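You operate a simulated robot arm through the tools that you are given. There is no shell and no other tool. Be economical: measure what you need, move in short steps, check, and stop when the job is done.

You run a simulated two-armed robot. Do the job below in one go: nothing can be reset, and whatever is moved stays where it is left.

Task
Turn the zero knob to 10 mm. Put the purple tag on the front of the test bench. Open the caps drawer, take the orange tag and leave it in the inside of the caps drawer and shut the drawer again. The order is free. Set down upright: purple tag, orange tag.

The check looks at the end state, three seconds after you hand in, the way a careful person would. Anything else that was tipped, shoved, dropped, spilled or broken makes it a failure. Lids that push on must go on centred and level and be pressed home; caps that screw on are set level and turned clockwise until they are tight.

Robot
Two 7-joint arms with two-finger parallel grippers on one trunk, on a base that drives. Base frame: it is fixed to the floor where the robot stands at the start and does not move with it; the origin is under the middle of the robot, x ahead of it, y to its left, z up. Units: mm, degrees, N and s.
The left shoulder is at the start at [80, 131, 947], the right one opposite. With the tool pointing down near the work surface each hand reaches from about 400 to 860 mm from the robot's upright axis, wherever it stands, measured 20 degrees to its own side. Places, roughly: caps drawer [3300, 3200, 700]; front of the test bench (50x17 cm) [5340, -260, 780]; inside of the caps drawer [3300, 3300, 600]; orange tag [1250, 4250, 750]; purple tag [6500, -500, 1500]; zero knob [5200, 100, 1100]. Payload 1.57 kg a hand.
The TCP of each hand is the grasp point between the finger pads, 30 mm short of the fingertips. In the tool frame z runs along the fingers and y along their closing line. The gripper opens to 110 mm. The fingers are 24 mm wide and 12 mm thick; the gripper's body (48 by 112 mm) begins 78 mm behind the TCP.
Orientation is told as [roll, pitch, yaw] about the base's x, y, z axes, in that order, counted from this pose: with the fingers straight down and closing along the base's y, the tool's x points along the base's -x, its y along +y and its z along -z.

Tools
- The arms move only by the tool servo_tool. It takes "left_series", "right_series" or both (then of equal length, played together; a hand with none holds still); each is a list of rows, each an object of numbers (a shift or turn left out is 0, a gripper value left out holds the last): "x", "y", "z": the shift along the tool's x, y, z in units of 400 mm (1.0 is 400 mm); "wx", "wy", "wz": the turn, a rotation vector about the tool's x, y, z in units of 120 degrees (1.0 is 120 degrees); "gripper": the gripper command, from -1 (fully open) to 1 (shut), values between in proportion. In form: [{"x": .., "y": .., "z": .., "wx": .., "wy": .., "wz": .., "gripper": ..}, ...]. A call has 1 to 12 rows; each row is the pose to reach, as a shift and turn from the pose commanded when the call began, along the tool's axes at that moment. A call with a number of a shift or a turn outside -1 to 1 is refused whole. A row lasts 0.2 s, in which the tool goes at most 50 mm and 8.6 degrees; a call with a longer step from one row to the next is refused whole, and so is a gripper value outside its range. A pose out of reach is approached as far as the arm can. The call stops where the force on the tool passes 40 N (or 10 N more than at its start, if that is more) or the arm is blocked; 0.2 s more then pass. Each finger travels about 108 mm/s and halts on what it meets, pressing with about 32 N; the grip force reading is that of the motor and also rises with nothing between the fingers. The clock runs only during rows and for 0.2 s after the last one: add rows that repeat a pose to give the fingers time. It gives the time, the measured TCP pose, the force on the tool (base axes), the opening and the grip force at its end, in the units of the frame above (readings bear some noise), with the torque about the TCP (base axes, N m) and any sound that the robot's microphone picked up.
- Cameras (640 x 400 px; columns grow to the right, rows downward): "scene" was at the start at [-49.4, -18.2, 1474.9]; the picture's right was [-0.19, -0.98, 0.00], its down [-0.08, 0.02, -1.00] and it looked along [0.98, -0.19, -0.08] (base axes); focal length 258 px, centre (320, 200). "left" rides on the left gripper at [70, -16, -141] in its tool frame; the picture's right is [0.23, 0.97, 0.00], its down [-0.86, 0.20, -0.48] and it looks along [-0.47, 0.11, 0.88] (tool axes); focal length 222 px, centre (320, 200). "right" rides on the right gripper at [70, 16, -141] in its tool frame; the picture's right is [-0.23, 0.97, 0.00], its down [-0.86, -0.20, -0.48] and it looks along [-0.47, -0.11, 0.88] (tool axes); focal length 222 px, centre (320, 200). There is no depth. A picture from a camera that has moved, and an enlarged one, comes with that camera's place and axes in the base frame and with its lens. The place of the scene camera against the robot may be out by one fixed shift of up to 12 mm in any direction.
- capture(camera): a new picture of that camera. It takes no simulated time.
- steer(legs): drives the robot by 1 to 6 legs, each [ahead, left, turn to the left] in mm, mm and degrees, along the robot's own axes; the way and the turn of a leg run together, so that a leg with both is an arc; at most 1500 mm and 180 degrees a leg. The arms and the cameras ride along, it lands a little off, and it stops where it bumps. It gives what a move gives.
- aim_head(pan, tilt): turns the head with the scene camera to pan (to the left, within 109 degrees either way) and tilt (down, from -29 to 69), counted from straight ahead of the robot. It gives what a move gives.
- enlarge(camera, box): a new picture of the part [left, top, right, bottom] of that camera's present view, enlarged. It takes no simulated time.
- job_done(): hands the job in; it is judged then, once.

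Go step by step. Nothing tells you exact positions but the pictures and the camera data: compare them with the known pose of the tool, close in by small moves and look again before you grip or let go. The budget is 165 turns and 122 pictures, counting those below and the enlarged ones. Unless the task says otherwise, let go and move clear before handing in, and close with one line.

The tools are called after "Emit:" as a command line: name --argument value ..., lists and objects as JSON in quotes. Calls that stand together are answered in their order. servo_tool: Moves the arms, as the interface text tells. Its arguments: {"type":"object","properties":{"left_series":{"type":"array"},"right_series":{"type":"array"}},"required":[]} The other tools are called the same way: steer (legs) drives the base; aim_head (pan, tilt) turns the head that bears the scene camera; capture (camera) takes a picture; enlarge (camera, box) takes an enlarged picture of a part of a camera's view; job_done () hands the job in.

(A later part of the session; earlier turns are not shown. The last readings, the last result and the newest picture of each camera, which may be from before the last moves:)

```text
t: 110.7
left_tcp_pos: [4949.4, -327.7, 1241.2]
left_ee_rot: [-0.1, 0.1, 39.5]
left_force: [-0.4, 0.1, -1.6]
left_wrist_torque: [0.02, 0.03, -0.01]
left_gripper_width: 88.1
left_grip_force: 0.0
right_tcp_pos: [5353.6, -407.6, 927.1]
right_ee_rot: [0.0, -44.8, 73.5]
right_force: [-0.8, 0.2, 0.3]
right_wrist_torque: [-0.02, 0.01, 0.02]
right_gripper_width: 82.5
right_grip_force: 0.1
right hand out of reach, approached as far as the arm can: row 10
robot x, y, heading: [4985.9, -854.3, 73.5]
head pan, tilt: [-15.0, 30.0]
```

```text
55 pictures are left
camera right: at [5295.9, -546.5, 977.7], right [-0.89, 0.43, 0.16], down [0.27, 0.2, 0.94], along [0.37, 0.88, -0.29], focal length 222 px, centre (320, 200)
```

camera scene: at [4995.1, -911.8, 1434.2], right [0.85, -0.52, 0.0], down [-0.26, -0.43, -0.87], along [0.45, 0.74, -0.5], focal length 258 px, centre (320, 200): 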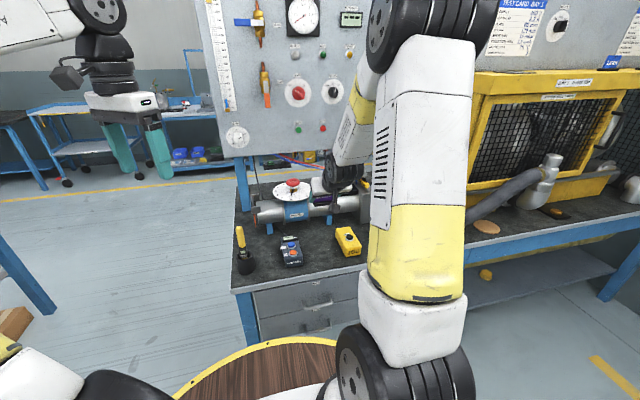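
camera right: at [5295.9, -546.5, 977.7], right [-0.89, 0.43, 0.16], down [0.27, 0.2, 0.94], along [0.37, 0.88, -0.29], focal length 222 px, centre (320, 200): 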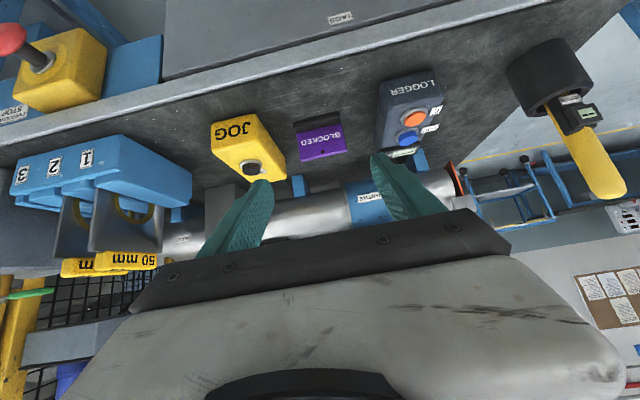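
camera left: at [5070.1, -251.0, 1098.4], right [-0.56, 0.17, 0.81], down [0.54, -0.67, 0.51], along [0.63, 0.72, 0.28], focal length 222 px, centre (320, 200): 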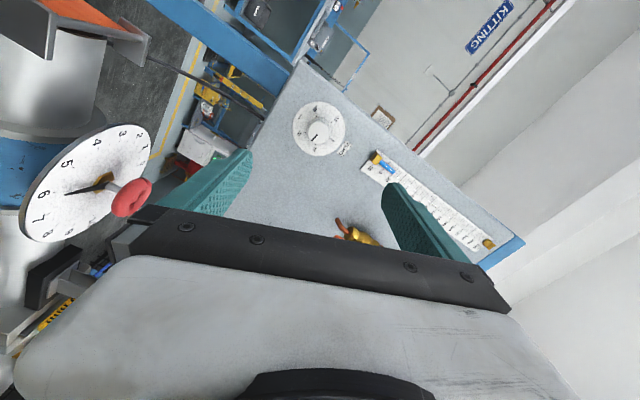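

The purple tag stands upright between LOGGER and JOG. Raising the right hand and driving out left, then through the passage toward the kitting wall.

Emit:
servo_tool --right_series '[{"x": -0.06, "z": -0.06, "wy": 0.0}, {"x": -0.12, "z": -0.12, "wy": 0.03}, {"x": -0.18, "z": -0.18, "wy": 0.08}, {"x": -0.24, "z": -0.24, "wy": 0.13}, {"x": -0.3, "z": -0.3, "wy": 0.18}, {"x": -0.36, "z": -0.36, "wy": 0.23}, {"x": -0.42, "z": -0.42, "wy": 0.28}, {"x": -0.48, "z": -0.48, "wy": 0.33}, {"x": -0.54, "z": -0.54, "wy": 0.375}, {"x": -0.6, "z": -0.6, "wy": 0.375}, {"x": -0.66, "z": -0.66, "wy": 0.375}]'

Emit:
steer --legs '[[-150, 0, 0], [0, 700, 0], [1000, 0, 0]]'

Emit:
aim_head --pan 30 --tilt 10

Emit:
capture --camera "scene"

```text
t: 113.1
left_tcp_pos: [4948.7, -329.1, 1240.8]
left_ee_rot: [0.0, 0.1, 39.6]
left_force: [-0.1, -0.3, -0.2]
left_wrist_torque: [0.0, 0.03, 0.03]
left_gripper_width: 87.8
left_grip_force: 0.1
right_tcp_pos: [5355.5, -405.2, 1303.2]
right_ee_rot: [0.0, 0.2, 73.3]
right_force: [0.1, -0.2, -0.3]
right_wrist_torque: [-0.02, 0.02, 0.01]
right_gripper_width: 82.7
right_grip_force: 0.1
robot x, y, heading: [4986.9, -856.2, 73.5]
head pan, tilt: [-15.0, 30.0]
```

```text
t: 122.8
left_tcp_pos: [4507.1, 696.3, 1240.1]
left_ee_rot: [0.0, 0.2, 39.7]
left_force: [-0.2, 0.4, 0.2]
left_wrist_torque: [0.0, 0.0, 0.02]
left_gripper_width: 87.9
left_grip_force: 0.0
right_tcp_pos: [4914.4, 621.7, 1301.1]
right_ee_rot: [0.0, 0.0, 73.6]
right_force: [-0.1, 0.2, -0.6]
right_wrist_torque: [0.02, -0.02, -0.02]
right_gripper_width: 82.6
right_grip_force: 0.0
robot x, y, heading: [4546.1, 173.0, 73.7]
head pan, tilt: [-15.0, 30.0]
```

```text
t: 123.9
left_tcp_pos: [4506.9, 697.4, 1241.1]
left_ee_rot: [0.1, 0.1, 39.8]
left_force: [-0.4, -0.3, -0.1]
left_wrist_torque: [0.01, 0.01, 0.01]
left_gripper_width: 88.1
left_grip_force: 0.0
right_tcp_pos: [4913.7, 622.9, 1301.2]
right_ee_rot: [0.0, 0.0, 73.7]
right_force: [1.1, -0.1, 0.9]
right_wrist_torque: [0.0, 0.06, -0.02]
right_gripper_width: 82.4
right_grip_force: 0.0
robot x, y, heading: [4548.2, 174.3, 73.6]
head pan, tilt: [30.0, 10.0]
```

```text
54 pictures are left
camera scene: at [4486.7, 127.4, 1466.5], right [0.97, 0.24, 0.0], down [0.04, -0.17, -0.98], along [-0.23, 0.96, -0.17], focal length 258 px, centre (320, 200)
```

scene: 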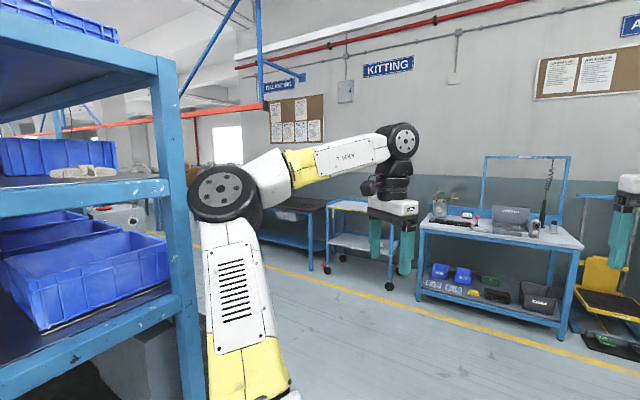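

Passage ahead is clear; continuing toward the kitting wall.

Emit:
steer --legs '[[1300, 0, 0]]'

Emit:
aim_head --pan 60 --tilt 10

Emit:
capture --camera "scene"

```text
t: 130.4
left_tcp_pos: [4884.4, 1941.1, 1240.1]
left_ee_rot: [-0.1, 0.1, 39.0]
left_force: [-0.1, 0.4, 0.1]
left_wrist_torque: [-0.01, 0.0, 0.0]
left_gripper_width: 88.0
left_grip_force: 0.0
right_tcp_pos: [5290.0, 1861.6, 1301.1]
right_ee_rot: [0.0, -0.1, 72.9]
right_force: [0.5, 0.0, -0.8]
right_wrist_torque: [0.01, 0.0, -0.01]
right_gripper_width: 82.5
right_grip_force: 0.0
robot x, y, heading: [4921.0, 1411.5, 73.1]
head pan, tilt: [30.0, 10.0]
```

```text
t: 131.4
left_tcp_pos: [4883.8, 1940.9, 1240.3]
left_ee_rot: [0.0, 0.2, 39.1]
left_force: [-0.6, -0.1, 0.3]
left_wrist_torque: [0.01, 0.02, 0.01]
left_gripper_width: 88.0
left_grip_force: 0.1
right_tcp_pos: [5290.7, 1863.7, 1300.4]
right_ee_rot: [0.0, 0.1, 72.9]
right_force: [0.0, -0.3, -0.9]
right_wrist_torque: [-0.03, 0.01, 0.01]
right_gripper_width: 82.3
right_grip_force: 0.0
robot x, y, heading: [4918.1, 1412.2, 73.0]
head pan, tilt: [60.0, 10.0]
```

```text
53 pictures are left
camera scene: at [4814.7, 1349.0, 1466.6], right [0.73, 0.68, 0.0], down [0.12, -0.13, -0.98], along [-0.67, 0.72, -0.17], focal length 258 px, centre (320, 200)
```

scene: 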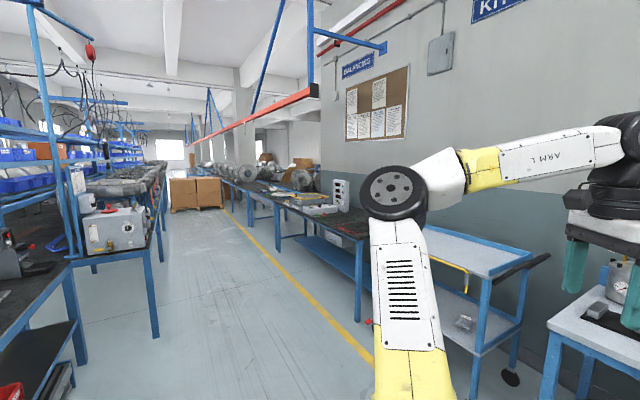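

An aisle opens to the left between the rack and the wall benches. I'll go ahead a little and slide left along it, still facing the wall.

Emit:
steer --legs '[[250, 0, 0], [0, 1400, 0]]'

Emit:
aim_head --pan 25 --tilt 15

Emit:
capture --camera "scene"

```text
t: 139.6
left_tcp_pos: [3680.1, 2602.5, 1241.4]
left_ee_rot: [0.1, 0.2, 37.4]
left_force: [0.0, -1.1, 0.8]
left_wrist_torque: [0.01, -0.02, 0.0]
left_gripper_width: 87.8
left_grip_force: 0.0
right_tcp_pos: [4084.2, 2510.7, 1300.1]
right_ee_rot: [0.0, 0.0, 71.3]
right_force: [-0.5, -0.5, 0.5]
right_wrist_torque: [0.02, -0.03, 0.03]
right_gripper_width: 82.6
right_grip_force: 0.0
robot x, y, heading: [3699.6, 2075.2, 71.1]
head pan, tilt: [60.0, 10.0]
```

```text
t: 140.6
left_tcp_pos: [3680.7, 2601.4, 1240.1]
left_ee_rot: [0.0, 0.1, 37.5]
left_force: [0.1, -0.9, -0.6]
left_wrist_torque: [-0.02, -0.03, -0.01]
left_gripper_width: 88.1
left_grip_force: 0.0
right_tcp_pos: [4084.8, 2510.6, 1302.3]
right_ee_rot: [0.0, 0.0, 71.5]
right_force: [0.4, -0.3, -0.5]
right_wrist_torque: [0.01, -0.01, 0.02]
right_gripper_width: 82.4
right_grip_force: 0.0
robot x, y, heading: [3700.4, 2078.5, 71.6]
head pan, tilt: [25.0, 15.0]
```

```text
52 pictures are left
camera scene: at [3644.6, 2034.4, 1458.4], right [0.99, 0.11, 0.0], down [0.03, -0.26, -0.97], along [-0.11, 0.96, -0.26], focal length 258 px, centre (320, 200)
```

scene: 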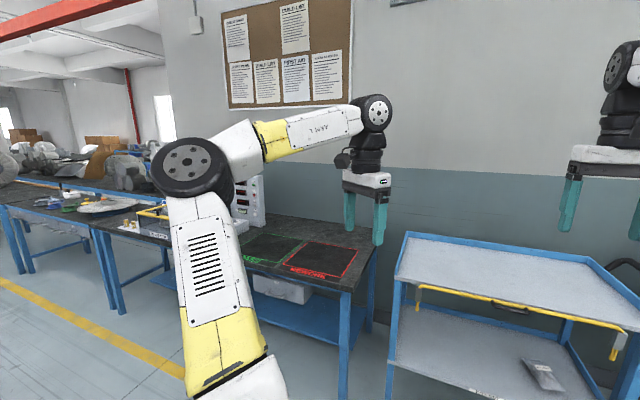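

The gray box under the bench ahead-left should be the caps drawer. Zooming on it and on the bench to the left.

Emit:
enlarge --camera "scene" --box '[210, 220, 370, 320]'

Emit:
enlarge --camera "scene" --box '[0, 120, 176, 230]'

```text
4.00 times, centred on (290, 270) of scene
camera zoom: at [3644.6, 2034.4, 1458.4], right [0.99, 0.11, 0.0], down [0.03, -0.26, -0.97], along [-0.11, 0.96, -0.26], focal length 1031 px, centre (440, -80)
```

zoom: 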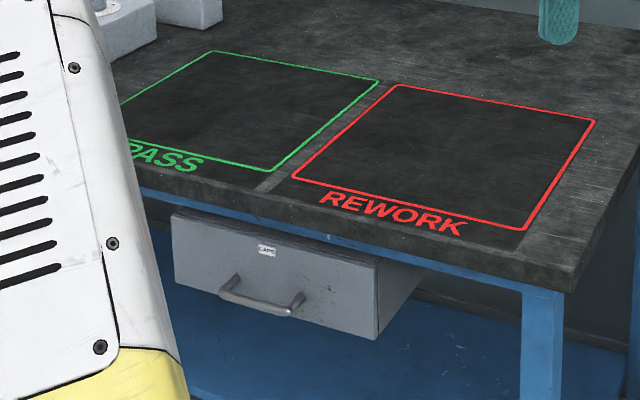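

```text
3.64 times, centred on (88, 175) of scene
camera zoom: at [3644.6, 2034.4, 1458.4], right [0.99, 0.11, 0.0], down [0.03, -0.26, -0.97], along [-0.11, 0.96, -0.26], focal length 938 px, centre (1164, 291)
```

zoom: 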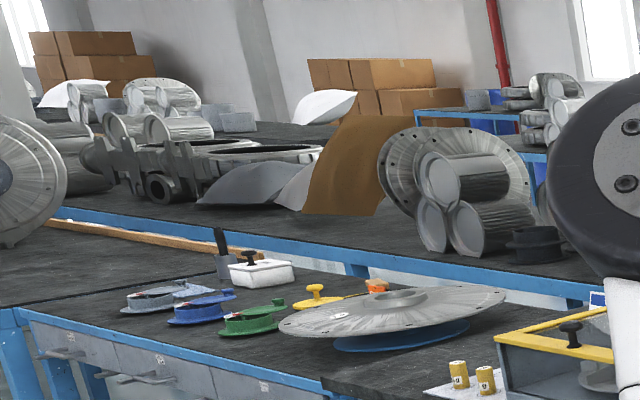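

Caps drawer (with bar handle) is located. The orange tag appears behind a grey disc on the balancing bench further left; driving there.

Emit:
steer --legs '[[0, 0, 1.4], [0, 1400, 0], [0, 0, 1.5], [0, 1250, 0]]'

Emit:
aim_head --pan 0 --tilt 18

Emit:
capture --camera "scene"

```text
t: 154.3
left_tcp_pos: [1078.7, 3348.8, 1240.1]
left_ee_rot: [0.0, 0.1, 40.9]
left_force: [-0.2, 1.0, 0.6]
left_wrist_torque: [0.02, -0.01, -0.01]
left_gripper_width: 87.9
left_grip_force: 0.1
right_tcp_pos: [1487.5, 3283.4, 1300.9]
right_ee_rot: [0.0, 0.0, 75.0]
right_force: [-0.2, 0.4, -0.3]
right_wrist_torque: [0.03, -0.05, 0.0]
right_gripper_width: 82.2
right_grip_force: 0.1
robot x, y, heading: [1128.3, 2825.4, 74.8]
head pan, tilt: [25.0, 15.0]
```

```text
t: 155.2
left_tcp_pos: [1078.8, 3349.4, 1240.2]
left_ee_rot: [0.0, 0.1, 40.9]
left_force: [-0.1, -0.1, -0.5]
left_wrist_torque: [-0.03, 0.0, -0.01]
left_gripper_width: 87.9
left_grip_force: 0.1
right_tcp_pos: [1485.9, 3284.3, 1301.8]
right_ee_rot: [0.0, 0.0, 75.0]
right_force: [0.4, 0.7, 0.4]
right_wrist_torque: [0.03, 0.0, -0.01]
right_gripper_width: 82.5
right_grip_force: 0.0
robot x, y, heading: [1129.5, 2826.1, 74.8]
head pan, tilt: [0.0, 18.0]
```

```text
49 pictures are left
camera scene: at [1118.2, 2779.6, 1453.5], right [0.97, -0.26, 0.0], down [-0.08, -0.3, -0.95], along [0.25, 0.92, -0.31], focal length 258 px, centre (320, 200)
```

scene: 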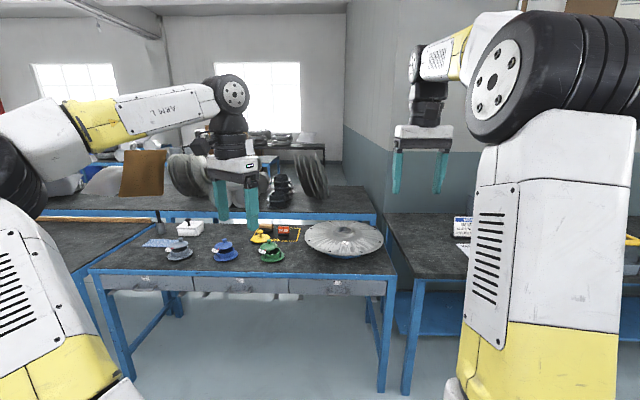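

Emit:
enlarge --camera "scene" --box '[200, 205, 400, 295]'

Emit:
capture --camera "left"

```text
3.20 times, centred on (300, 250) of scene
camera zoom: at [1118.2, 2779.6, 1453.5], right [0.97, -0.26, 0.0], down [-0.08, -0.3, -0.95], along [0.25, 0.92, -0.31], focal length 825 px, centre (384, 40)
```

zoom: 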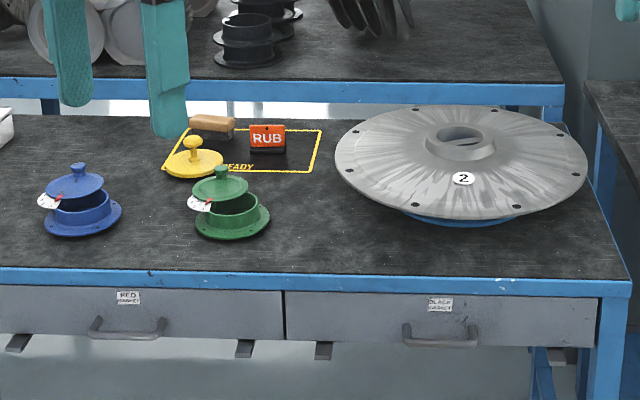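

```text
47 pictures are left
camera left: at [1035.1, 3290.8, 1381.1], right [-0.81, 0.59, 0.0], down [0.52, 0.71, 0.48], along [0.28, 0.39, -0.88], focal length 222 px, centre (320, 200)
```

left: 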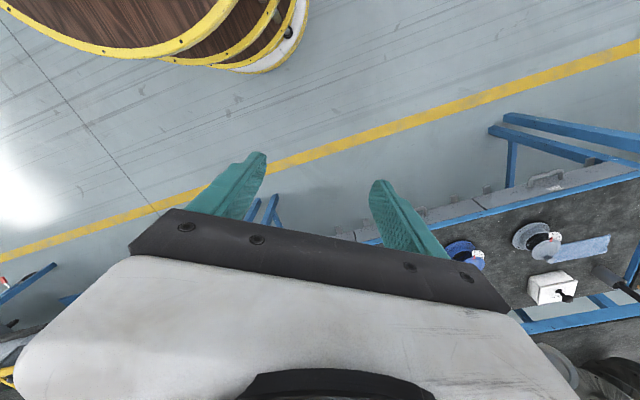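

The orange "RUB" tag stands at the back of this bench in the READY square at about (1280, 4235). I'll drive up to the bench and square up the left hand.

Emit:
steer --legs '[[600, 0, 0]]'

Emit:
servo_tool --left_series '[{"wz": -0.07, "gripper": -0.56}, {"wz": -0.14}, {"wz": -0.21}, {"wz": -0.283}, {"wz": -0.283}]'

Emit:
aim_head --pan 12 --tilt 30

Emit:
capture --camera "scene"

```text
t: 158.6
left_tcp_pos: [1232.5, 3927.7, 1241.6]
left_ee_rot: [0.0, 0.0, 41.0]
left_force: [-0.1, -0.4, 1.0]
left_wrist_torque: [0.0, 0.0, 0.0]
left_gripper_width: 88.1
left_grip_force: 0.0
right_tcp_pos: [1642.0, 3862.0, 1302.5]
right_ee_rot: [0.0, -0.1, 75.0]
right_force: [-0.6, -0.1, 1.0]
right_wrist_torque: [0.0, 0.01, 0.03]
right_gripper_width: 82.1
right_grip_force: 0.1
robot x, y, heading: [1287.6, 3405.2, 74.9]
head pan, tilt: [0.0, 18.0]
```

```text
refused: row 4 steps farther than a row can; nothing moved
```

```text
t: 159.3
left_tcp_pos: [1232.8, 3927.2, 1241.1]
left_ee_rot: [-0.1, 0.1, 41.0]
left_force: [-1.0, -0.4, 0.0]
left_wrist_torque: [-0.01, -0.01, -0.04]
left_gripper_width: 87.9
left_grip_force: 0.2
right_tcp_pos: [1640.4, 3863.4, 1301.2]
right_ee_rot: [0.0, 0.0, 74.9]
right_force: [0.8, 0.0, -0.1]
right_wrist_torque: [0.0, 0.02, 0.0]
right_gripper_width: 82.5
right_grip_force: 0.0
robot x, y, heading: [1285.1, 3403.6, 74.8]
head pan, tilt: [12.0, 30.0]
```

```text
46 pictures are left
camera scene: at [1254.2, 3358.0, 1434.3], right [1.0, -0.05, 0.0], down [-0.03, -0.5, -0.87], along [0.05, 0.86, -0.5], focal length 258 px, centre (320, 200)
```

scene: 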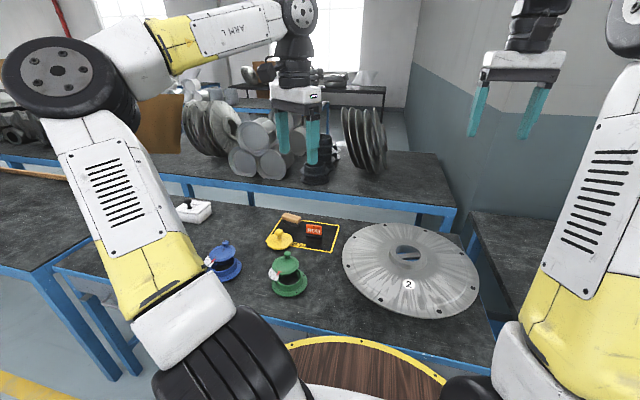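

Retrying the hand alignment with smaller turns, then tilting forward over the tag.

Emit:
servo_tool --left_series '[{"wz": -0.0566, "gripper": -0.56}, {"wz": -0.1132}, {"wz": -0.1698}, {"wz": -0.2264}, {"wz": -0.283}, {"wz": -0.283}]'

Emit:
servo_tool --left_series '[{"wy": -0.05, "x": -0.03, "z": 0.06}, {"wy": -0.1, "x": -0.06, "z": 0.12}, {"wy": -0.15, "x": -0.09, "z": 0.18}, {"wy": -0.2, "x": -0.12, "z": 0.24}, {"wy": -0.25, "x": -0.15, "z": 0.3}, {"wy": -0.25, "x": -0.18, "z": 0.36}, {"wy": -0.25, "x": -0.2, "z": 0.42}, {"wy": -0.25, "x": -0.2, "z": 0.42}]'

Emit:
capture --camera "left"

Emit:
capture --camera "scene"

```text
t: 160.7
left_tcp_pos: [1232.7, 3928.1, 1240.1]
left_ee_rot: [0.1, 0.0, 75.1]
left_force: [0.1, -0.4, -0.4]
left_wrist_torque: [-0.04, -0.02, 0.0]
left_gripper_width: 85.7
left_grip_force: 0.0
right_tcp_pos: [1641.6, 3863.6, 1301.5]
right_ee_rot: [0.1, 0.1, 75.0]
right_force: [-0.6, -0.5, 0.3]
right_wrist_torque: [-0.05, -0.01, -0.01]
right_gripper_width: 82.5
right_grip_force: 0.1
robot x, y, heading: [1286.7, 3404.5, 75.1]
head pan, tilt: [12.0, 30.0]
```

```text
t: 162.5
left_tcp_pos: [1255.1, 4002.6, 1073.1]
left_ee_rot: [0.0, -30.0, 75.0]
left_force: [0.4, -0.2, 0.3]
left_wrist_torque: [0.0, -0.01, -0.01]
left_gripper_width: 85.9
left_grip_force: 0.1
right_tcp_pos: [1640.5, 3862.5, 1301.3]
right_ee_rot: [0.1, 0.0, 75.0]
right_force: [1.1, 0.8, -0.1]
right_wrist_torque: [-0.01, -0.01, -0.03]
right_gripper_width: 82.5
right_grip_force: 0.0
robot x, y, heading: [1281.8, 3403.5, 74.9]
head pan, tilt: [12.0, 30.0]
```

```text
45 pictures are left
camera left: at [1234.6, 3871.4, 1159.9], right [-0.99, 0.06, -0.11], down [-0.06, 0.54, 0.84], along [0.11, 0.84, -0.53], focal length 222 px, centre (320, 200)
```

left: 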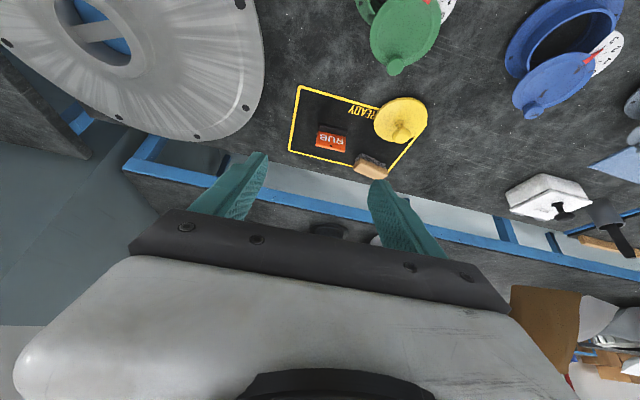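

```text
44 pictures are left
camera scene: at [1254.1, 3357.9, 1434.2], right [1.0, -0.05, 0.0], down [-0.03, -0.5, -0.87], along [0.05, 0.86, -0.5], focal length 258 px, centre (320, 200)
```

scene: 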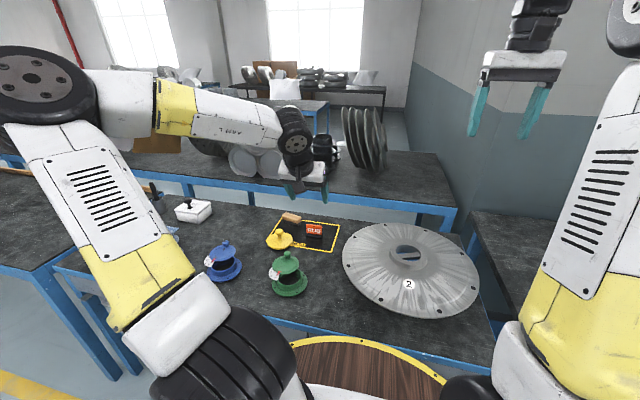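

Zooming in the wrist view on the orange tag.

Emit:
enlarge --camera "left" --box '[270, 70, 430, 190]'

```text
3.33 times, centred on (350, 130) of left
camera zoom: at [1234.6, 3871.4, 1159.9], right [-0.99, 0.06, -0.11], down [-0.06, 0.54, 0.84], along [0.11, 0.84, -0.53], focal length 740 px, centre (220, 433)
```

zoom: 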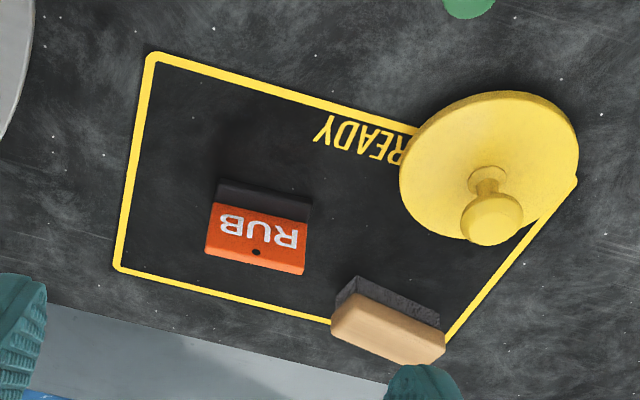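

Tag at f≈4380 (heading-75 frame), slightly left of the hand. Moving above it.

Emit:
servo_tool --left_series '[{"x": -0.018, "y": 0.0125, "z": 0.089}, {"x": -0.037, "y": 0.025, "z": 0.178}, {"x": -0.055, "y": 0.0375, "z": 0.267}, {"x": -0.073, "y": 0.05, "z": 0.356}, {"x": -0.092, "y": 0.0625, "z": 0.445}, {"x": -0.11, "y": 0.075, "z": 0.534}, {"x": -0.1285, "y": 0.0875, "z": 0.6}, {"x": -0.1285, "y": 0.0875, "z": 0.6}]'

Emit:
capture --camera "left"

Emit:
enlarge --camera "scene" --box '[240, 170, 400, 270]'

```text
t: 164.3
left_tcp_pos: [1261.5, 4171.8, 892.4]
left_ee_rot: [0.1, -30.0, 75.0]
left_force: [-0.2, -0.2, -0.5]
left_wrist_torque: [-0.02, 0.01, 0.0]
left_gripper_width: 85.6
left_grip_force: 0.0
right_tcp_pos: [1641.0, 3862.1, 1301.0]
right_ee_rot: [0.1, 0.0, 75.0]
right_force: [0.7, 0.3, -0.2]
right_wrist_torque: [-0.01, -0.02, 0.01]
right_gripper_width: 82.8
right_grip_force: 0.0
robot x, y, heading: [1283.5, 3403.5, 75.0]
head pan, tilt: [12.0, 30.0]
```

```text
42 pictures are left
camera left: at [1243.1, 4040.5, 977.3], right [-0.99, 0.06, -0.11], down [-0.06, 0.54, 0.84], along [0.11, 0.84, -0.53], focal length 222 px, centre (320, 200)
```

left: 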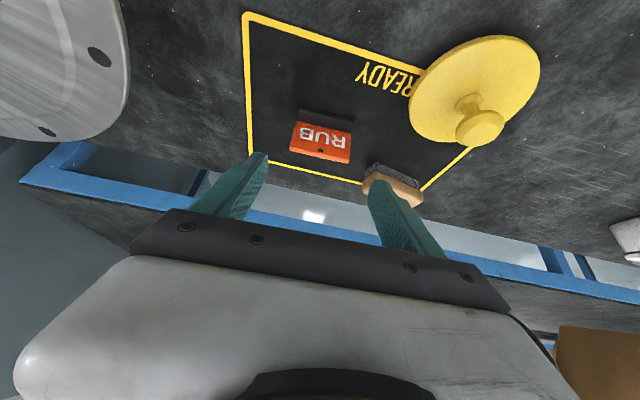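

```text
4.00 times, centred on (320, 220) of scene
camera zoom: at [1254.1, 3358.0, 1434.2], right [1.0, -0.05, 0.0], down [-0.03, -0.5, -0.87], along [0.05, 0.86, -0.5], focal length 1031 px, centre (320, 120)
```

zoom: 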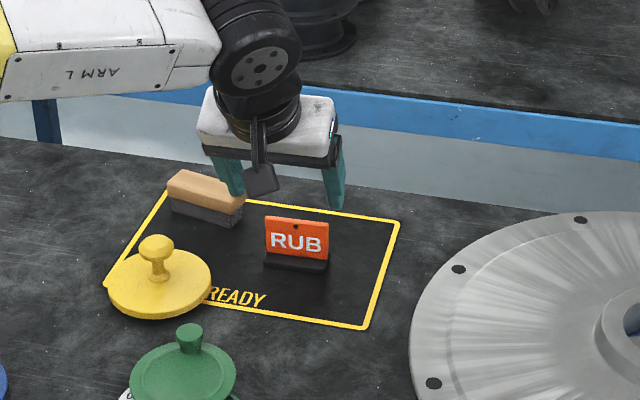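

Consistent estimate: base at f≈4407, table z≈745. Lowering so the tips come down either side of the plate.

Emit:
servo_tool --left_series '[{"x": -0.003, "z": 0.06}, {"x": -0.006, "z": 0.12}, {"x": -0.009, "z": 0.184}, {"x": -0.009, "z": 0.184}]'

Emit:
enlarge --camera "left" --box '[220, 80, 420, 220]'

Emit:
enlarge --camera "scene" --box '[280, 200, 360, 250]'

```text
t: 165.3
left_tcp_pos: [1258.5, 4199.1, 832.2]
left_ee_rot: [0.0, -29.9, 75.0]
left_force: [-0.5, 0.3, -0.4]
left_wrist_torque: [-0.01, -0.05, 0.01]
left_gripper_width: 86.0
left_grip_force: 0.1
left hand out of reach, approached as far as the arm can: row 2, 3, 4
right_tcp_pos: [1640.8, 3862.5, 1300.1]
right_ee_rot: [-0.1, -0.1, 75.0]
right_force: [-0.3, -0.6, -0.1]
right_wrist_torque: [-0.02, -0.01, 0.0]
right_gripper_width: 82.5
right_grip_force: 0.1
robot x, y, heading: [1283.5, 3404.4, 75.1]
head pan, tilt: [12.0, 30.0]
```

```text
2.86 times, centred on (320, 150) of left
camera zoom: at [1238.6, 4067.5, 918.2], right [-0.99, 0.06, -0.11], down [-0.06, 0.54, 0.84], along [0.11, 0.84, -0.53], focal length 635 px, centre (320, 343)
```

zoom: 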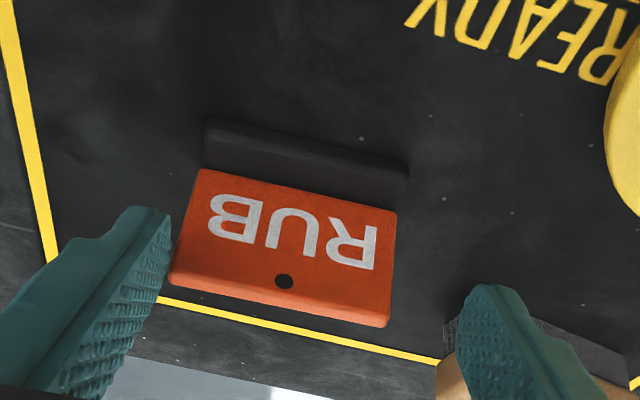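

```text
8.00 times, centred on (320, 225) of scene
camera zoom: at [1254.1, 3358.0, 1434.2], right [1.0, -0.05, 0.0], down [-0.03, -0.5, -0.87], along [0.05, 0.86, -0.5], focal length 2062 px, centre (320, 0)
```

zoom: 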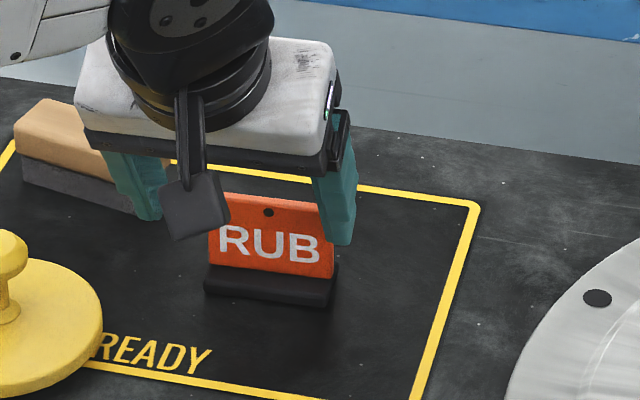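

At the arm's reach limit. Raising 60 mm, driving the base 60 mm closer, and re-measuring.

Emit:
servo_tool --left_series '[{"x": -0.03, "z": -0.052}, {"x": -0.075, "z": -0.13}, {"x": -0.075, "z": -0.13}]'

Emit:
steer --legs '[[60, 0, 0]]'

Emit:
servo_tool --left_series '[{"z": 0.0}, {"z": 0.0}]'

Emit:
capture --camera "left"

```text
t: 166.1
left_tcp_pos: [1258.3, 4199.6, 891.5]
left_ee_rot: [0.1, -30.0, 75.0]
left_force: [0.0, -0.3, -0.6]
left_wrist_torque: [0.03, 0.01, -0.02]
left_gripper_width: 86.0
left_grip_force: 0.1
right_tcp_pos: [1642.2, 3863.2, 1301.2]
right_ee_rot: [0.0, -0.1, 74.9]
right_force: [-0.2, 0.4, 0.0]
right_wrist_torque: [0.02, 0.0, -0.03]
right_gripper_width: 82.5
right_grip_force: 0.0
robot x, y, heading: [1285.3, 3404.3, 74.7]
head pan, tilt: [12.0, 30.0]
```

```text
t: 167.2
left_tcp_pos: [1271.6, 4242.1, 891.3]
left_ee_rot: [0.1, -29.8, 74.7]
left_force: [0.0, -0.5, 0.3]
left_wrist_torque: [0.0, -0.03, 0.01]
left_gripper_width: 86.0
left_grip_force: 0.1
right_tcp_pos: [1653.8, 3906.3, 1298.8]
right_ee_rot: [-0.1, 0.1, 74.9]
right_force: [0.5, 0.2, 0.5]
right_wrist_torque: [-0.02, -0.02, 0.0]
right_gripper_width: 82.8
right_grip_force: 0.0
robot x, y, heading: [1298.4, 3449.5, 75.0]
head pan, tilt: [12.0, 30.0]
stopped in leg 1: the robot was blocked; the commanded pose is now the measured one
```

```text
t: 167.8
left_tcp_pos: [1272.6, 4242.5, 890.2]
left_ee_rot: [0.1, -29.9, 74.8]
left_force: [-0.3, 0.2, -0.3]
left_wrist_torque: [0.02, -0.01, 0.03]
left_gripper_width: 85.8
left_grip_force: 0.2
right_tcp_pos: [1654.2, 3905.3, 1300.0]
right_ee_rot: [-0.1, 0.2, 74.9]
right_force: [-0.1, 0.2, 0.3]
right_wrist_torque: [-0.02, 0.0, -0.02]
right_gripper_width: 82.6
right_grip_force: 0.0
robot x, y, heading: [1297.0, 3445.7, 75.1]
head pan, tilt: [12.0, 30.0]
```

```text
38 pictures are left
camera left: at [1252.1, 4111.2, 977.9], right [-0.99, 0.07, -0.11], down [-0.06, 0.54, 0.84], along [0.12, 0.84, -0.53], focal length 222 px, centre (320, 200)
```

left: 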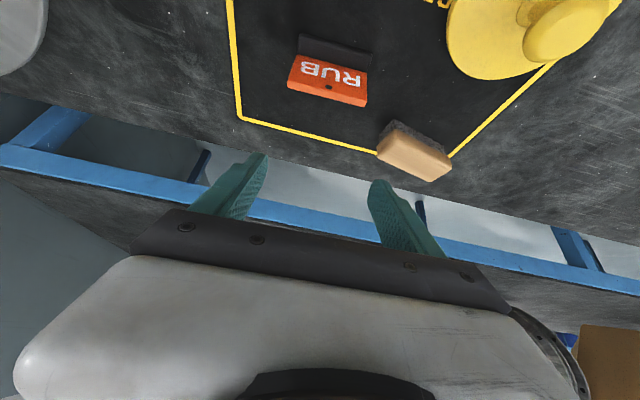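

The base touched the bench, so this is as close as it goes; reach should suffice now. Moving the hand over the plate.

Emit:
servo_tool --left_series '[{"x": 0.075, "y": -0.009, "z": 0.0}, {"x": 0.13, "y": -0.0175, "z": 0.03}, {"x": 0.151, "y": -0.0175, "z": 0.086}, {"x": 0.151, "y": -0.0175, "z": 0.086}]'

Emit:
enlarge --camera "left" --box '[220, 80, 420, 220]'

Emit:
enlarge --camera "scene" --box '[280, 210, 360, 260]'

```text
t: 168.8
left_tcp_pos: [1269.5, 4206.9, 831.3]
left_ee_rot: [0.0, -30.0, 74.8]
left_force: [0.3, -0.8, 0.1]
left_wrist_torque: [0.01, 0.0, 0.01]
left_gripper_width: 85.7
left_grip_force: 0.2
right_tcp_pos: [1653.1, 3906.4, 1299.7]
right_ee_rot: [-0.1, 0.1, 74.9]
right_force: [0.0, -0.1, -1.1]
right_wrist_torque: [-0.01, 0.01, -0.01]
right_gripper_width: 82.5
right_grip_force: 0.1
robot x, y, heading: [1295.5, 3448.2, 74.7]
head pan, tilt: [12.0, 30.0]
```

```text
2.86 times, centred on (320, 150) of left
camera zoom: at [1249.6, 4075.3, 917.6], right [-0.99, 0.07, -0.11], down [-0.06, 0.54, 0.84], along [0.12, 0.84, -0.53], focal length 635 px, centre (320, 343)
```

zoom: 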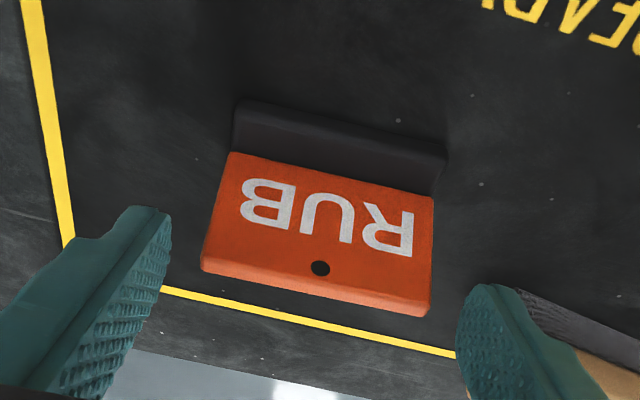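

```text
8.00 times, centred on (320, 235) of scene
camera zoom: at [1265.3, 3401.5, 1434.2], right [1.0, -0.05, 0.0], down [-0.03, -0.5, -0.87], along [0.05, 0.86, -0.5], focal length 2062 px, centre (320, -80)
```

zoom: 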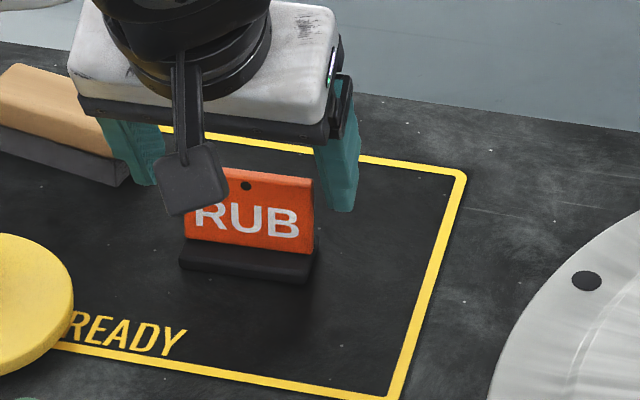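

Aligned in both directions. Lowering 36 mm.

Emit:
servo_tool --left_series '[{"x": 0.02, "z": 0.035}, {"x": 0.045, "z": 0.078}, {"x": 0.045, "z": 0.078}]'

Emit:
enlarge --camera "left" --box '[220, 80, 420, 220]'

Emit:
enlarge --camera "scene" --box '[280, 210, 360, 260]'

```text
t: 169.6
left_tcp_pos: [1269.6, 4207.6, 793.8]
left_ee_rot: [0.0, -30.0, 74.9]
left_force: [-0.6, 0.2, 0.3]
left_wrist_torque: [-0.01, 0.01, -0.03]
left_gripper_width: 85.7
left_grip_force: 0.0
right_tcp_pos: [1652.4, 3905.4, 1300.1]
right_ee_rot: [0.0, 0.2, 74.8]
right_force: [-0.3, -1.3, 0.3]
right_wrist_torque: [0.03, 0.01, -0.02]
right_gripper_width: 82.4
right_grip_force: 0.1
robot x, y, heading: [1296.7, 3446.4, 75.2]
head pan, tilt: [12.0, 30.0]
```

```text
2.86 times, centred on (320, 150) of left
camera zoom: at [1249.6, 4075.5, 881.4], right [-0.99, 0.06, -0.11], down [-0.06, 0.54, 0.84], along [0.12, 0.84, -0.53], focal length 635 px, centre (320, 343)
```

zoom: 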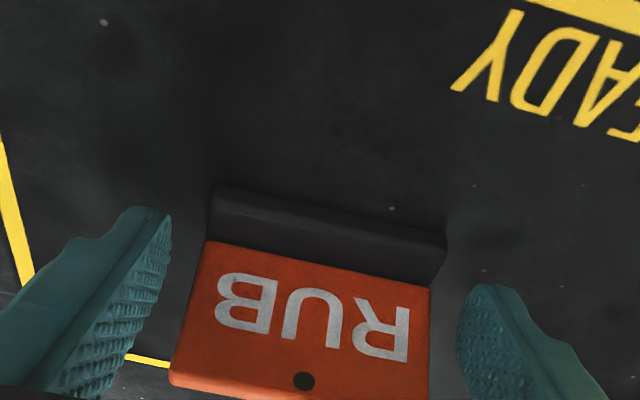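

```text
8.00 times, centred on (320, 235) of scene
camera zoom: at [1265.2, 3401.6, 1434.2], right [1.0, -0.05, 0.0], down [-0.03, -0.5, -0.87], along [0.05, 0.86, -0.5], focal length 2062 px, centre (320, -80)
```

zoom: 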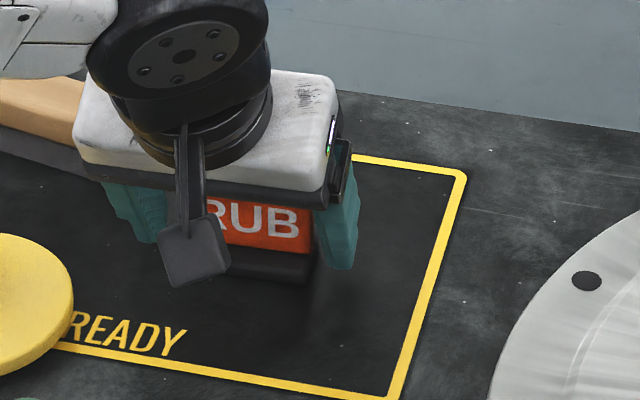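

Lowering 8 mm more and closing on the plate.

Emit:
servo_tool --left_series '[{"x": 0.01, "z": 0.0173}, {"x": 0.01, "z": 0.0173, "gripper": -0.4}, {"x": 0.01, "z": 0.0173, "gripper": -0.3}, {"x": 0.01, "z": 0.0173, "gripper": -0.2}, {"x": 0.01, "z": 0.0173, "gripper": 0.0}, {"x": 0.01, "z": 0.0173, "gripper": 0.0}, {"x": 0.01, "z": 0.0173, "gripper": 0.0}]'

Emit:
enlarge --camera "left" --box '[220, 80, 420, 220]'

```text
t: 170.1
left_tcp_pos: [1271.0, 4205.6, 791.8]
left_ee_rot: [0.0, -30.2, 74.9]
left_force: [-2.4, -9.0, 13.7]
left_wrist_torque: [-0.25, 0.02, 0.04]
left_gripper_width: 81.0
left_grip_force: 2.4
right_tcp_pos: [1653.0, 3904.9, 1301.1]
right_ee_rot: [-0.2, 0.1, 75.0]
right_force: [0.8, 0.4, -0.2]
right_wrist_torque: [0.0, 0.0, -0.02]
right_gripper_width: 82.4
right_grip_force: 0.0
robot x, y, heading: [1298.6, 3448.9, 75.2]
head pan, tilt: [12.0, 30.0]
stopped in row 2 (left hand): the force on the tool passed its limit at 53 N (the readings are from after the stop); the commanded pose is now the measured one
```

```text
2.86 times, centred on (320, 150) of left
camera zoom: at [1250.8, 4075.2, 877.8], right [-0.99, 0.07, -0.11], down [-0.06, 0.53, 0.84], along [0.12, 0.84, -0.52], focal length 635 px, centre (320, 343)
```

zoom: 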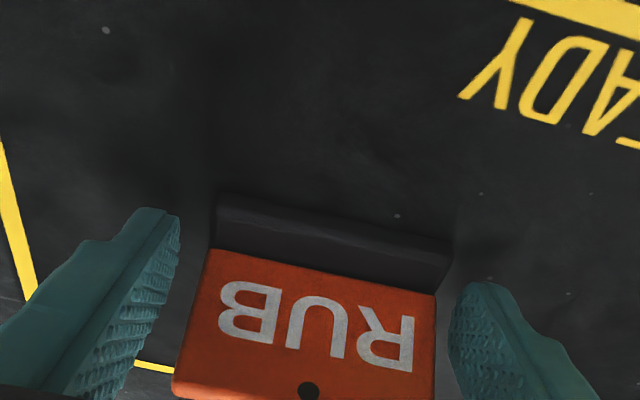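

The tips touched the table, so it is at z≈760. Raising 5 mm, then closing.

Emit:
servo_tool --left_series '[{"x": -0.00625, "z": -0.0108}, {"x": -0.00625, "z": -0.0108}, {"x": -0.00625, "z": -0.0108, "gripper": -0.3}, {"x": -0.00625, "z": -0.0108, "gripper": -0.2}, {"x": -0.00625, "z": -0.0108, "gripper": 0.0}, {"x": -0.00625, "z": -0.0108, "gripper": 0.0}, {"x": -0.00625, "z": -0.0108, "gripper": 0.0}]'

Emit:
enlarge --camera "left" --box '[220, 80, 420, 220]'

```text
t: 171.7
left_tcp_pos: [1271.2, 4206.7, 795.3]
left_ee_rot: [0.0, -30.2, 74.7]
left_force: [-0.7, 0.4, -0.5]
left_wrist_torque: [-0.01, -0.04, 0.03]
left_gripper_width: 65.7
left_grip_force: 32.0
right_tcp_pos: [1653.5, 3906.9, 1300.0]
right_ee_rot: [-0.1, 0.2, 74.9]
right_force: [0.6, 0.3, 0.1]
right_wrist_torque: [0.02, 0.02, -0.01]
right_gripper_width: 82.5
right_grip_force: 0.1
robot x, y, heading: [1298.0, 3447.4, 74.8]
head pan, tilt: [12.0, 30.0]
```

```text
2.86 times, centred on (320, 150) of left
camera zoom: at [1250.6, 4075.8, 881.4], right [-0.99, 0.07, -0.11], down [-0.06, 0.53, 0.84], along [0.12, 0.84, -0.53], focal length 635 px, centre (320, 343)
```

zoom: 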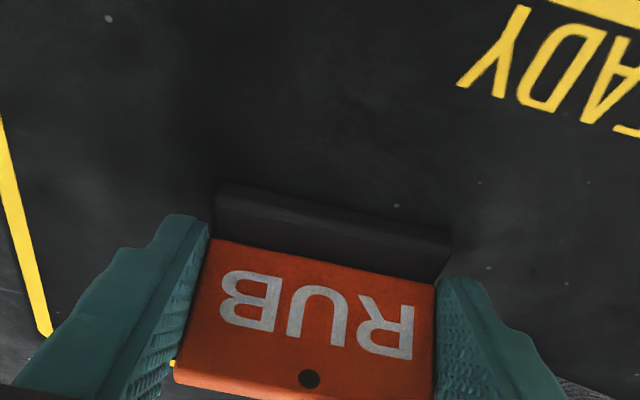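

Orange tag gripped. Lifting and drawing it back a little.

Emit:
servo_tool --left_series '[{"x": -0.015, "z": -0.026}, {"x": -0.06, "z": -0.1}, {"x": -0.11, "z": -0.19}, {"x": -0.16, "z": -0.28}, {"x": -0.21, "z": -0.37}, {"x": -0.21, "z": -0.47}, {"x": -0.2, "z": -0.56}, {"x": -0.18, "z": -0.66}, {"x": -0.1585, "z": -0.775}, {"x": -0.1585, "z": -0.775}]'

Emit:
capture --camera "left"

Emit:
capture --camera "scene"

```text
t: 173.9
left_tcp_pos: [1244.8, 4109.8, 1094.8]
left_ee_rot: [0.1, -30.1, 74.7]
left_force: [-0.7, -0.2, -0.5]
left_wrist_torque: [0.0, -0.01, 0.0]
left_gripper_width: 65.5
left_grip_force: 32.0
right_tcp_pos: [1654.3, 3906.9, 1301.1]
right_ee_rot: [-0.1, 0.2, 75.0]
right_force: [0.1, -0.2, -0.1]
right_wrist_torque: [0.0, 0.01, -0.01]
right_gripper_width: 82.5
right_grip_force: 0.1
robot x, y, heading: [1297.0, 3445.4, 74.8]
head pan, tilt: [12.0, 30.0]
```

```text
31 pictures are left
camera left: at [1225.4, 3978.1, 1182.2], right [-0.99, 0.07, -0.11], down [-0.06, 0.53, 0.84], along [0.12, 0.84, -0.53], focal length 222 px, centre (320, 200)
```

left: 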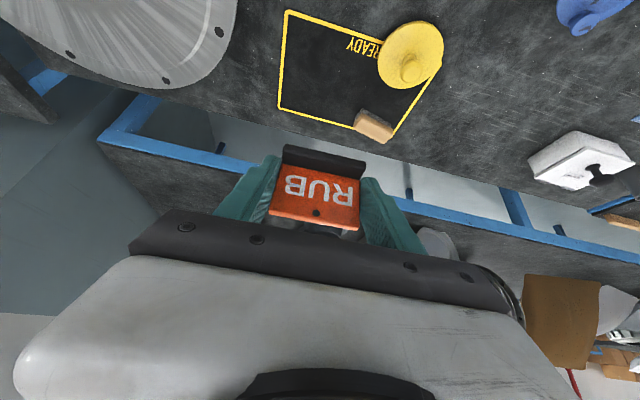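

```text
30 pictures are left
camera scene: at [1265.3, 3401.6, 1434.2], right [1.0, -0.05, 0.0], down [-0.03, -0.5, -0.87], along [0.05, 0.86, -0.5], focal length 258 px, centre (320, 200)
```

scene: 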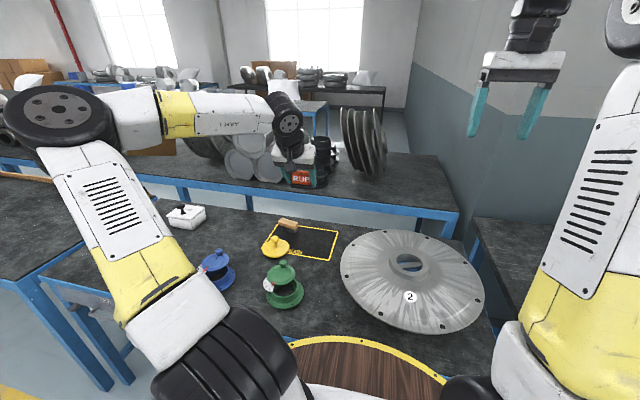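

The tag is in the left hand. Backing off, squaring to the room, and driving right to the caps drawer.

Emit:
steer --legs '[[-620, 0, 0], [0, 0, -1.8], [0, -1000, 0], [0, -1000, 0]]'

Emit:
aim_head --pan 0 --tilt 30

Emit:
capture --camera "scene"

```text
t: 187.2
left_tcp_pos: [3006.1, 2964.8, 1095.2]
left_ee_rot: [0.0, -30.0, 73.5]
left_force: [0.0, 0.4, 0.1]
left_wrist_torque: [-0.02, 0.01, 0.02]
left_gripper_width: 65.5
left_grip_force: 32.3
right_tcp_pos: [3408.7, 2752.2, 1299.9]
right_ee_rot: [-0.2, 0.3, 73.9]
right_force: [-0.5, -0.1, 0.5]
right_wrist_torque: [-0.01, 0.0, -0.06]
right_gripper_width: 82.4
right_grip_force: 0.1
robot x, y, heading: [3043.1, 2300.4, 73.8]
head pan, tilt: [12.0, 30.0]
```

```text
t: 187.9
left_tcp_pos: [3005.7, 2964.2, 1095.8]
left_ee_rot: [-0.1, -30.1, 73.7]
left_force: [0.8, -0.5, -0.1]
left_wrist_torque: [-0.02, -0.01, 0.0]
left_gripper_width: 65.4
left_grip_force: 31.9
right_tcp_pos: [3408.7, 2751.8, 1300.6]
right_ee_rot: [-0.1, 0.2, 73.8]
right_force: [0.2, 0.4, 0.7]
right_wrist_torque: [0.01, 0.01, -0.02]
right_gripper_width: 82.3
right_grip_force: 0.1
robot x, y, heading: [3045.3, 2298.1, 73.9]
head pan, tilt: [0.0, 30.0]
```

```text
29 pictures are left
camera scene: at [3029.4, 2252.0, 1434.2], right [0.96, -0.28, 0.0], down [-0.14, -0.48, -0.87], along [0.24, 0.83, -0.5], focal length 258 px, centre (320, 200)
```

scene: 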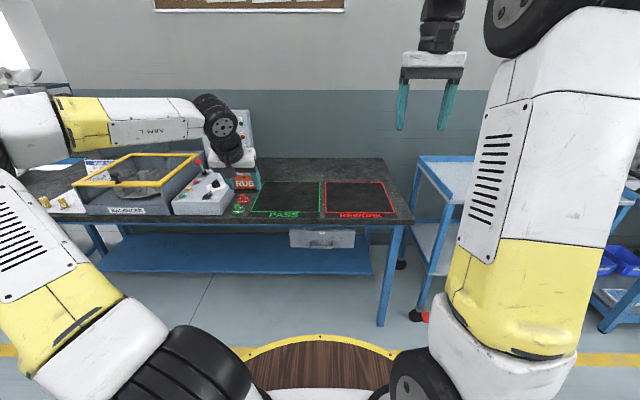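

The drawer is straight ahead. Zooming for its exact place.

Emit:
enlarge --camera "scene" --box '[270, 205, 374, 270]'

```text
6.15 times, centred on (322, 238) of scene
camera zoom: at [3029.4, 2252.0, 1434.2], right [0.96, -0.28, 0.0], down [-0.14, -0.48, -0.87], along [0.24, 0.83, -0.5], focal length 1586 px, centre (308, -31)
```

zoom: 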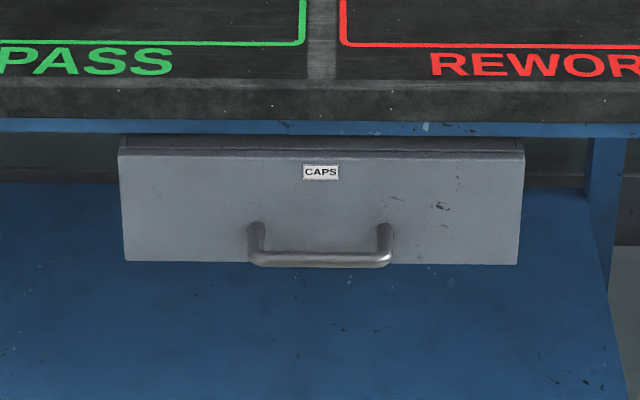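

The handle bar is at about (3293, 3129, 655). I'll approach with the right hand tilted 45°, fingers closing fore-aft so they can straddle the bar. First the roll.

Emit:
servo_tool --right_series '[{"wz": -0.0625, "y": 0.025, "z": 0.04}, {"wz": -0.125, "y": 0.05, "z": 0.08}, {"wz": -0.1875, "y": 0.075, "z": 0.12}, {"wz": -0.25, "y": 0.1, "z": 0.16}, {"wz": -0.3125, "y": 0.125, "z": 0.2}, {"wz": -0.375, "y": 0.15, "z": 0.24}, {"wz": -0.4375, "y": 0.175, "z": 0.28}, {"wz": -0.5, "y": 0.2, "z": 0.32}, {"wz": -0.5625, "y": 0.225, "z": 0.36}, {"wz": -0.625, "y": 0.25, "z": 0.4}, {"wz": -0.6875, "y": 0.275, "z": 0.44}, {"wz": -0.75, "y": 0.3, "z": 0.48}]'

Emit:
steer --legs '[[100, 60, 0]]'

Emit:
servo_tool --right_series '[{"wx": 0.0625, "z": 0.07}, {"wx": 0.125, "z": 0.14}, {"wx": 0.1875, "z": 0.21}, {"wx": 0.25, "z": 0.28}, {"wx": 0.3125, "z": 0.35}, {"wx": 0.375, "z": 0.42}, {"wx": 0.375, "z": 0.5}, {"wx": 0.375, "z": 0.58}, {"wx": 0.375, "z": 0.66}, {"wx": 0.375, "z": 0.74}, {"wx": 0.375, "z": 0.8}, {"wx": 0.375, "z": 0.8}]'

Emit:
capture --camera "right"

Emit:
capture --camera "scene"

```text
t: 190.5
left_tcp_pos: [3006.4, 2963.7, 1095.4]
left_ee_rot: [0.0, -30.2, 73.7]
left_force: [0.4, 0.1, -1.1]
left_wrist_torque: [-0.01, 0.0, 0.0]
left_gripper_width: 65.5
left_grip_force: 32.5
right_tcp_pos: [3294.2, 2785.5, 1109.5]
right_ee_rot: [0.2, 0.1, 163.9]
right_force: [0.2, -0.9, 0.1]
right_wrist_torque: [-0.04, -0.03, 0.01]
right_gripper_width: 82.8
right_grip_force: 0.1
robot x, y, heading: [3044.8, 2300.1, 73.6]
head pan, tilt: [0.0, 30.0]
```

```text
t: 191.8
left_tcp_pos: [2974.5, 3078.2, 1096.6]
left_ee_rot: [0.0, -30.1, 73.6]
left_force: [-0.3, 0.6, -0.8]
left_wrist_torque: [-0.01, 0.01, 0.02]
left_gripper_width: 65.4
left_grip_force: 32.0
right_tcp_pos: [3263.0, 2897.5, 1108.4]
right_ee_rot: [0.2, -0.1, 163.7]
right_force: [0.5, -0.4, 0.3]
right_wrist_torque: [0.0, 0.01, -0.01]
right_gripper_width: 82.6
right_grip_force: 0.0
robot x, y, heading: [3010.3, 2411.0, 73.8]
head pan, tilt: [0.0, 30.0]
```

```text
t: 194.4
left_tcp_pos: [2973.7, 3077.8, 1095.6]
left_ee_rot: [0.0, -30.1, 73.5]
left_force: [0.5, 0.1, -1.1]
left_wrist_torque: [0.02, 0.02, -0.01]
left_gripper_width: 65.6
left_grip_force: 31.9
right_tcp_pos: [3262.8, 2898.0, 788.3]
right_ee_rot: [-44.8, 0.0, 163.7]
right_force: [0.2, 0.2, 0.4]
right_wrist_torque: [-0.02, -0.02, -0.01]
right_gripper_width: 82.7
right_grip_force: 0.0
right hand out of reach, approached as far as the arm can: row 5
robot x, y, heading: [3014.8, 2412.7, 73.9]
head pan, tilt: [0.0, 30.0]
```

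```text
27 pictures are left
camera right: at [3299.2, 2771.8, 876.8], right [-0.41, -0.6, -0.69], down [-0.88, 0.05, 0.48], along [-0.25, 0.8, -0.55], focal length 222 px, centre (320, 200)
```

right: 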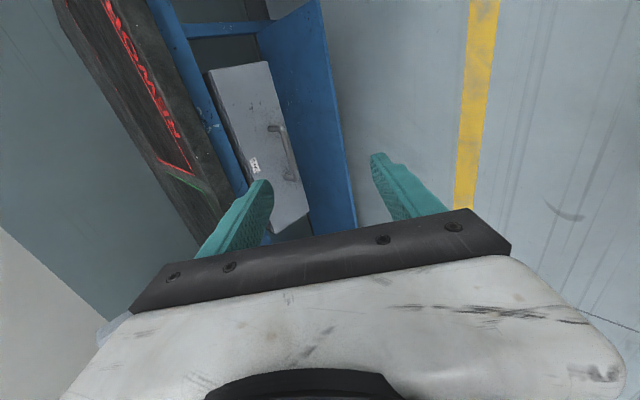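

```text
26 pictures are left
camera scene: at [2998.1, 2365.6, 1434.2], right [0.96, -0.28, 0.0], down [-0.14, -0.48, -0.87], along [0.24, 0.83, -0.5], focal length 258 px, centre (320, 200)
```

scene: 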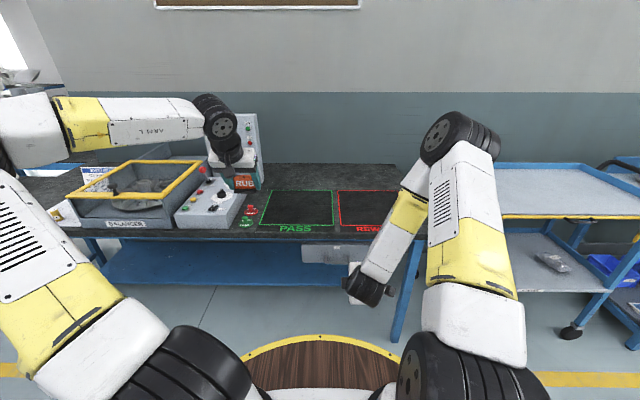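

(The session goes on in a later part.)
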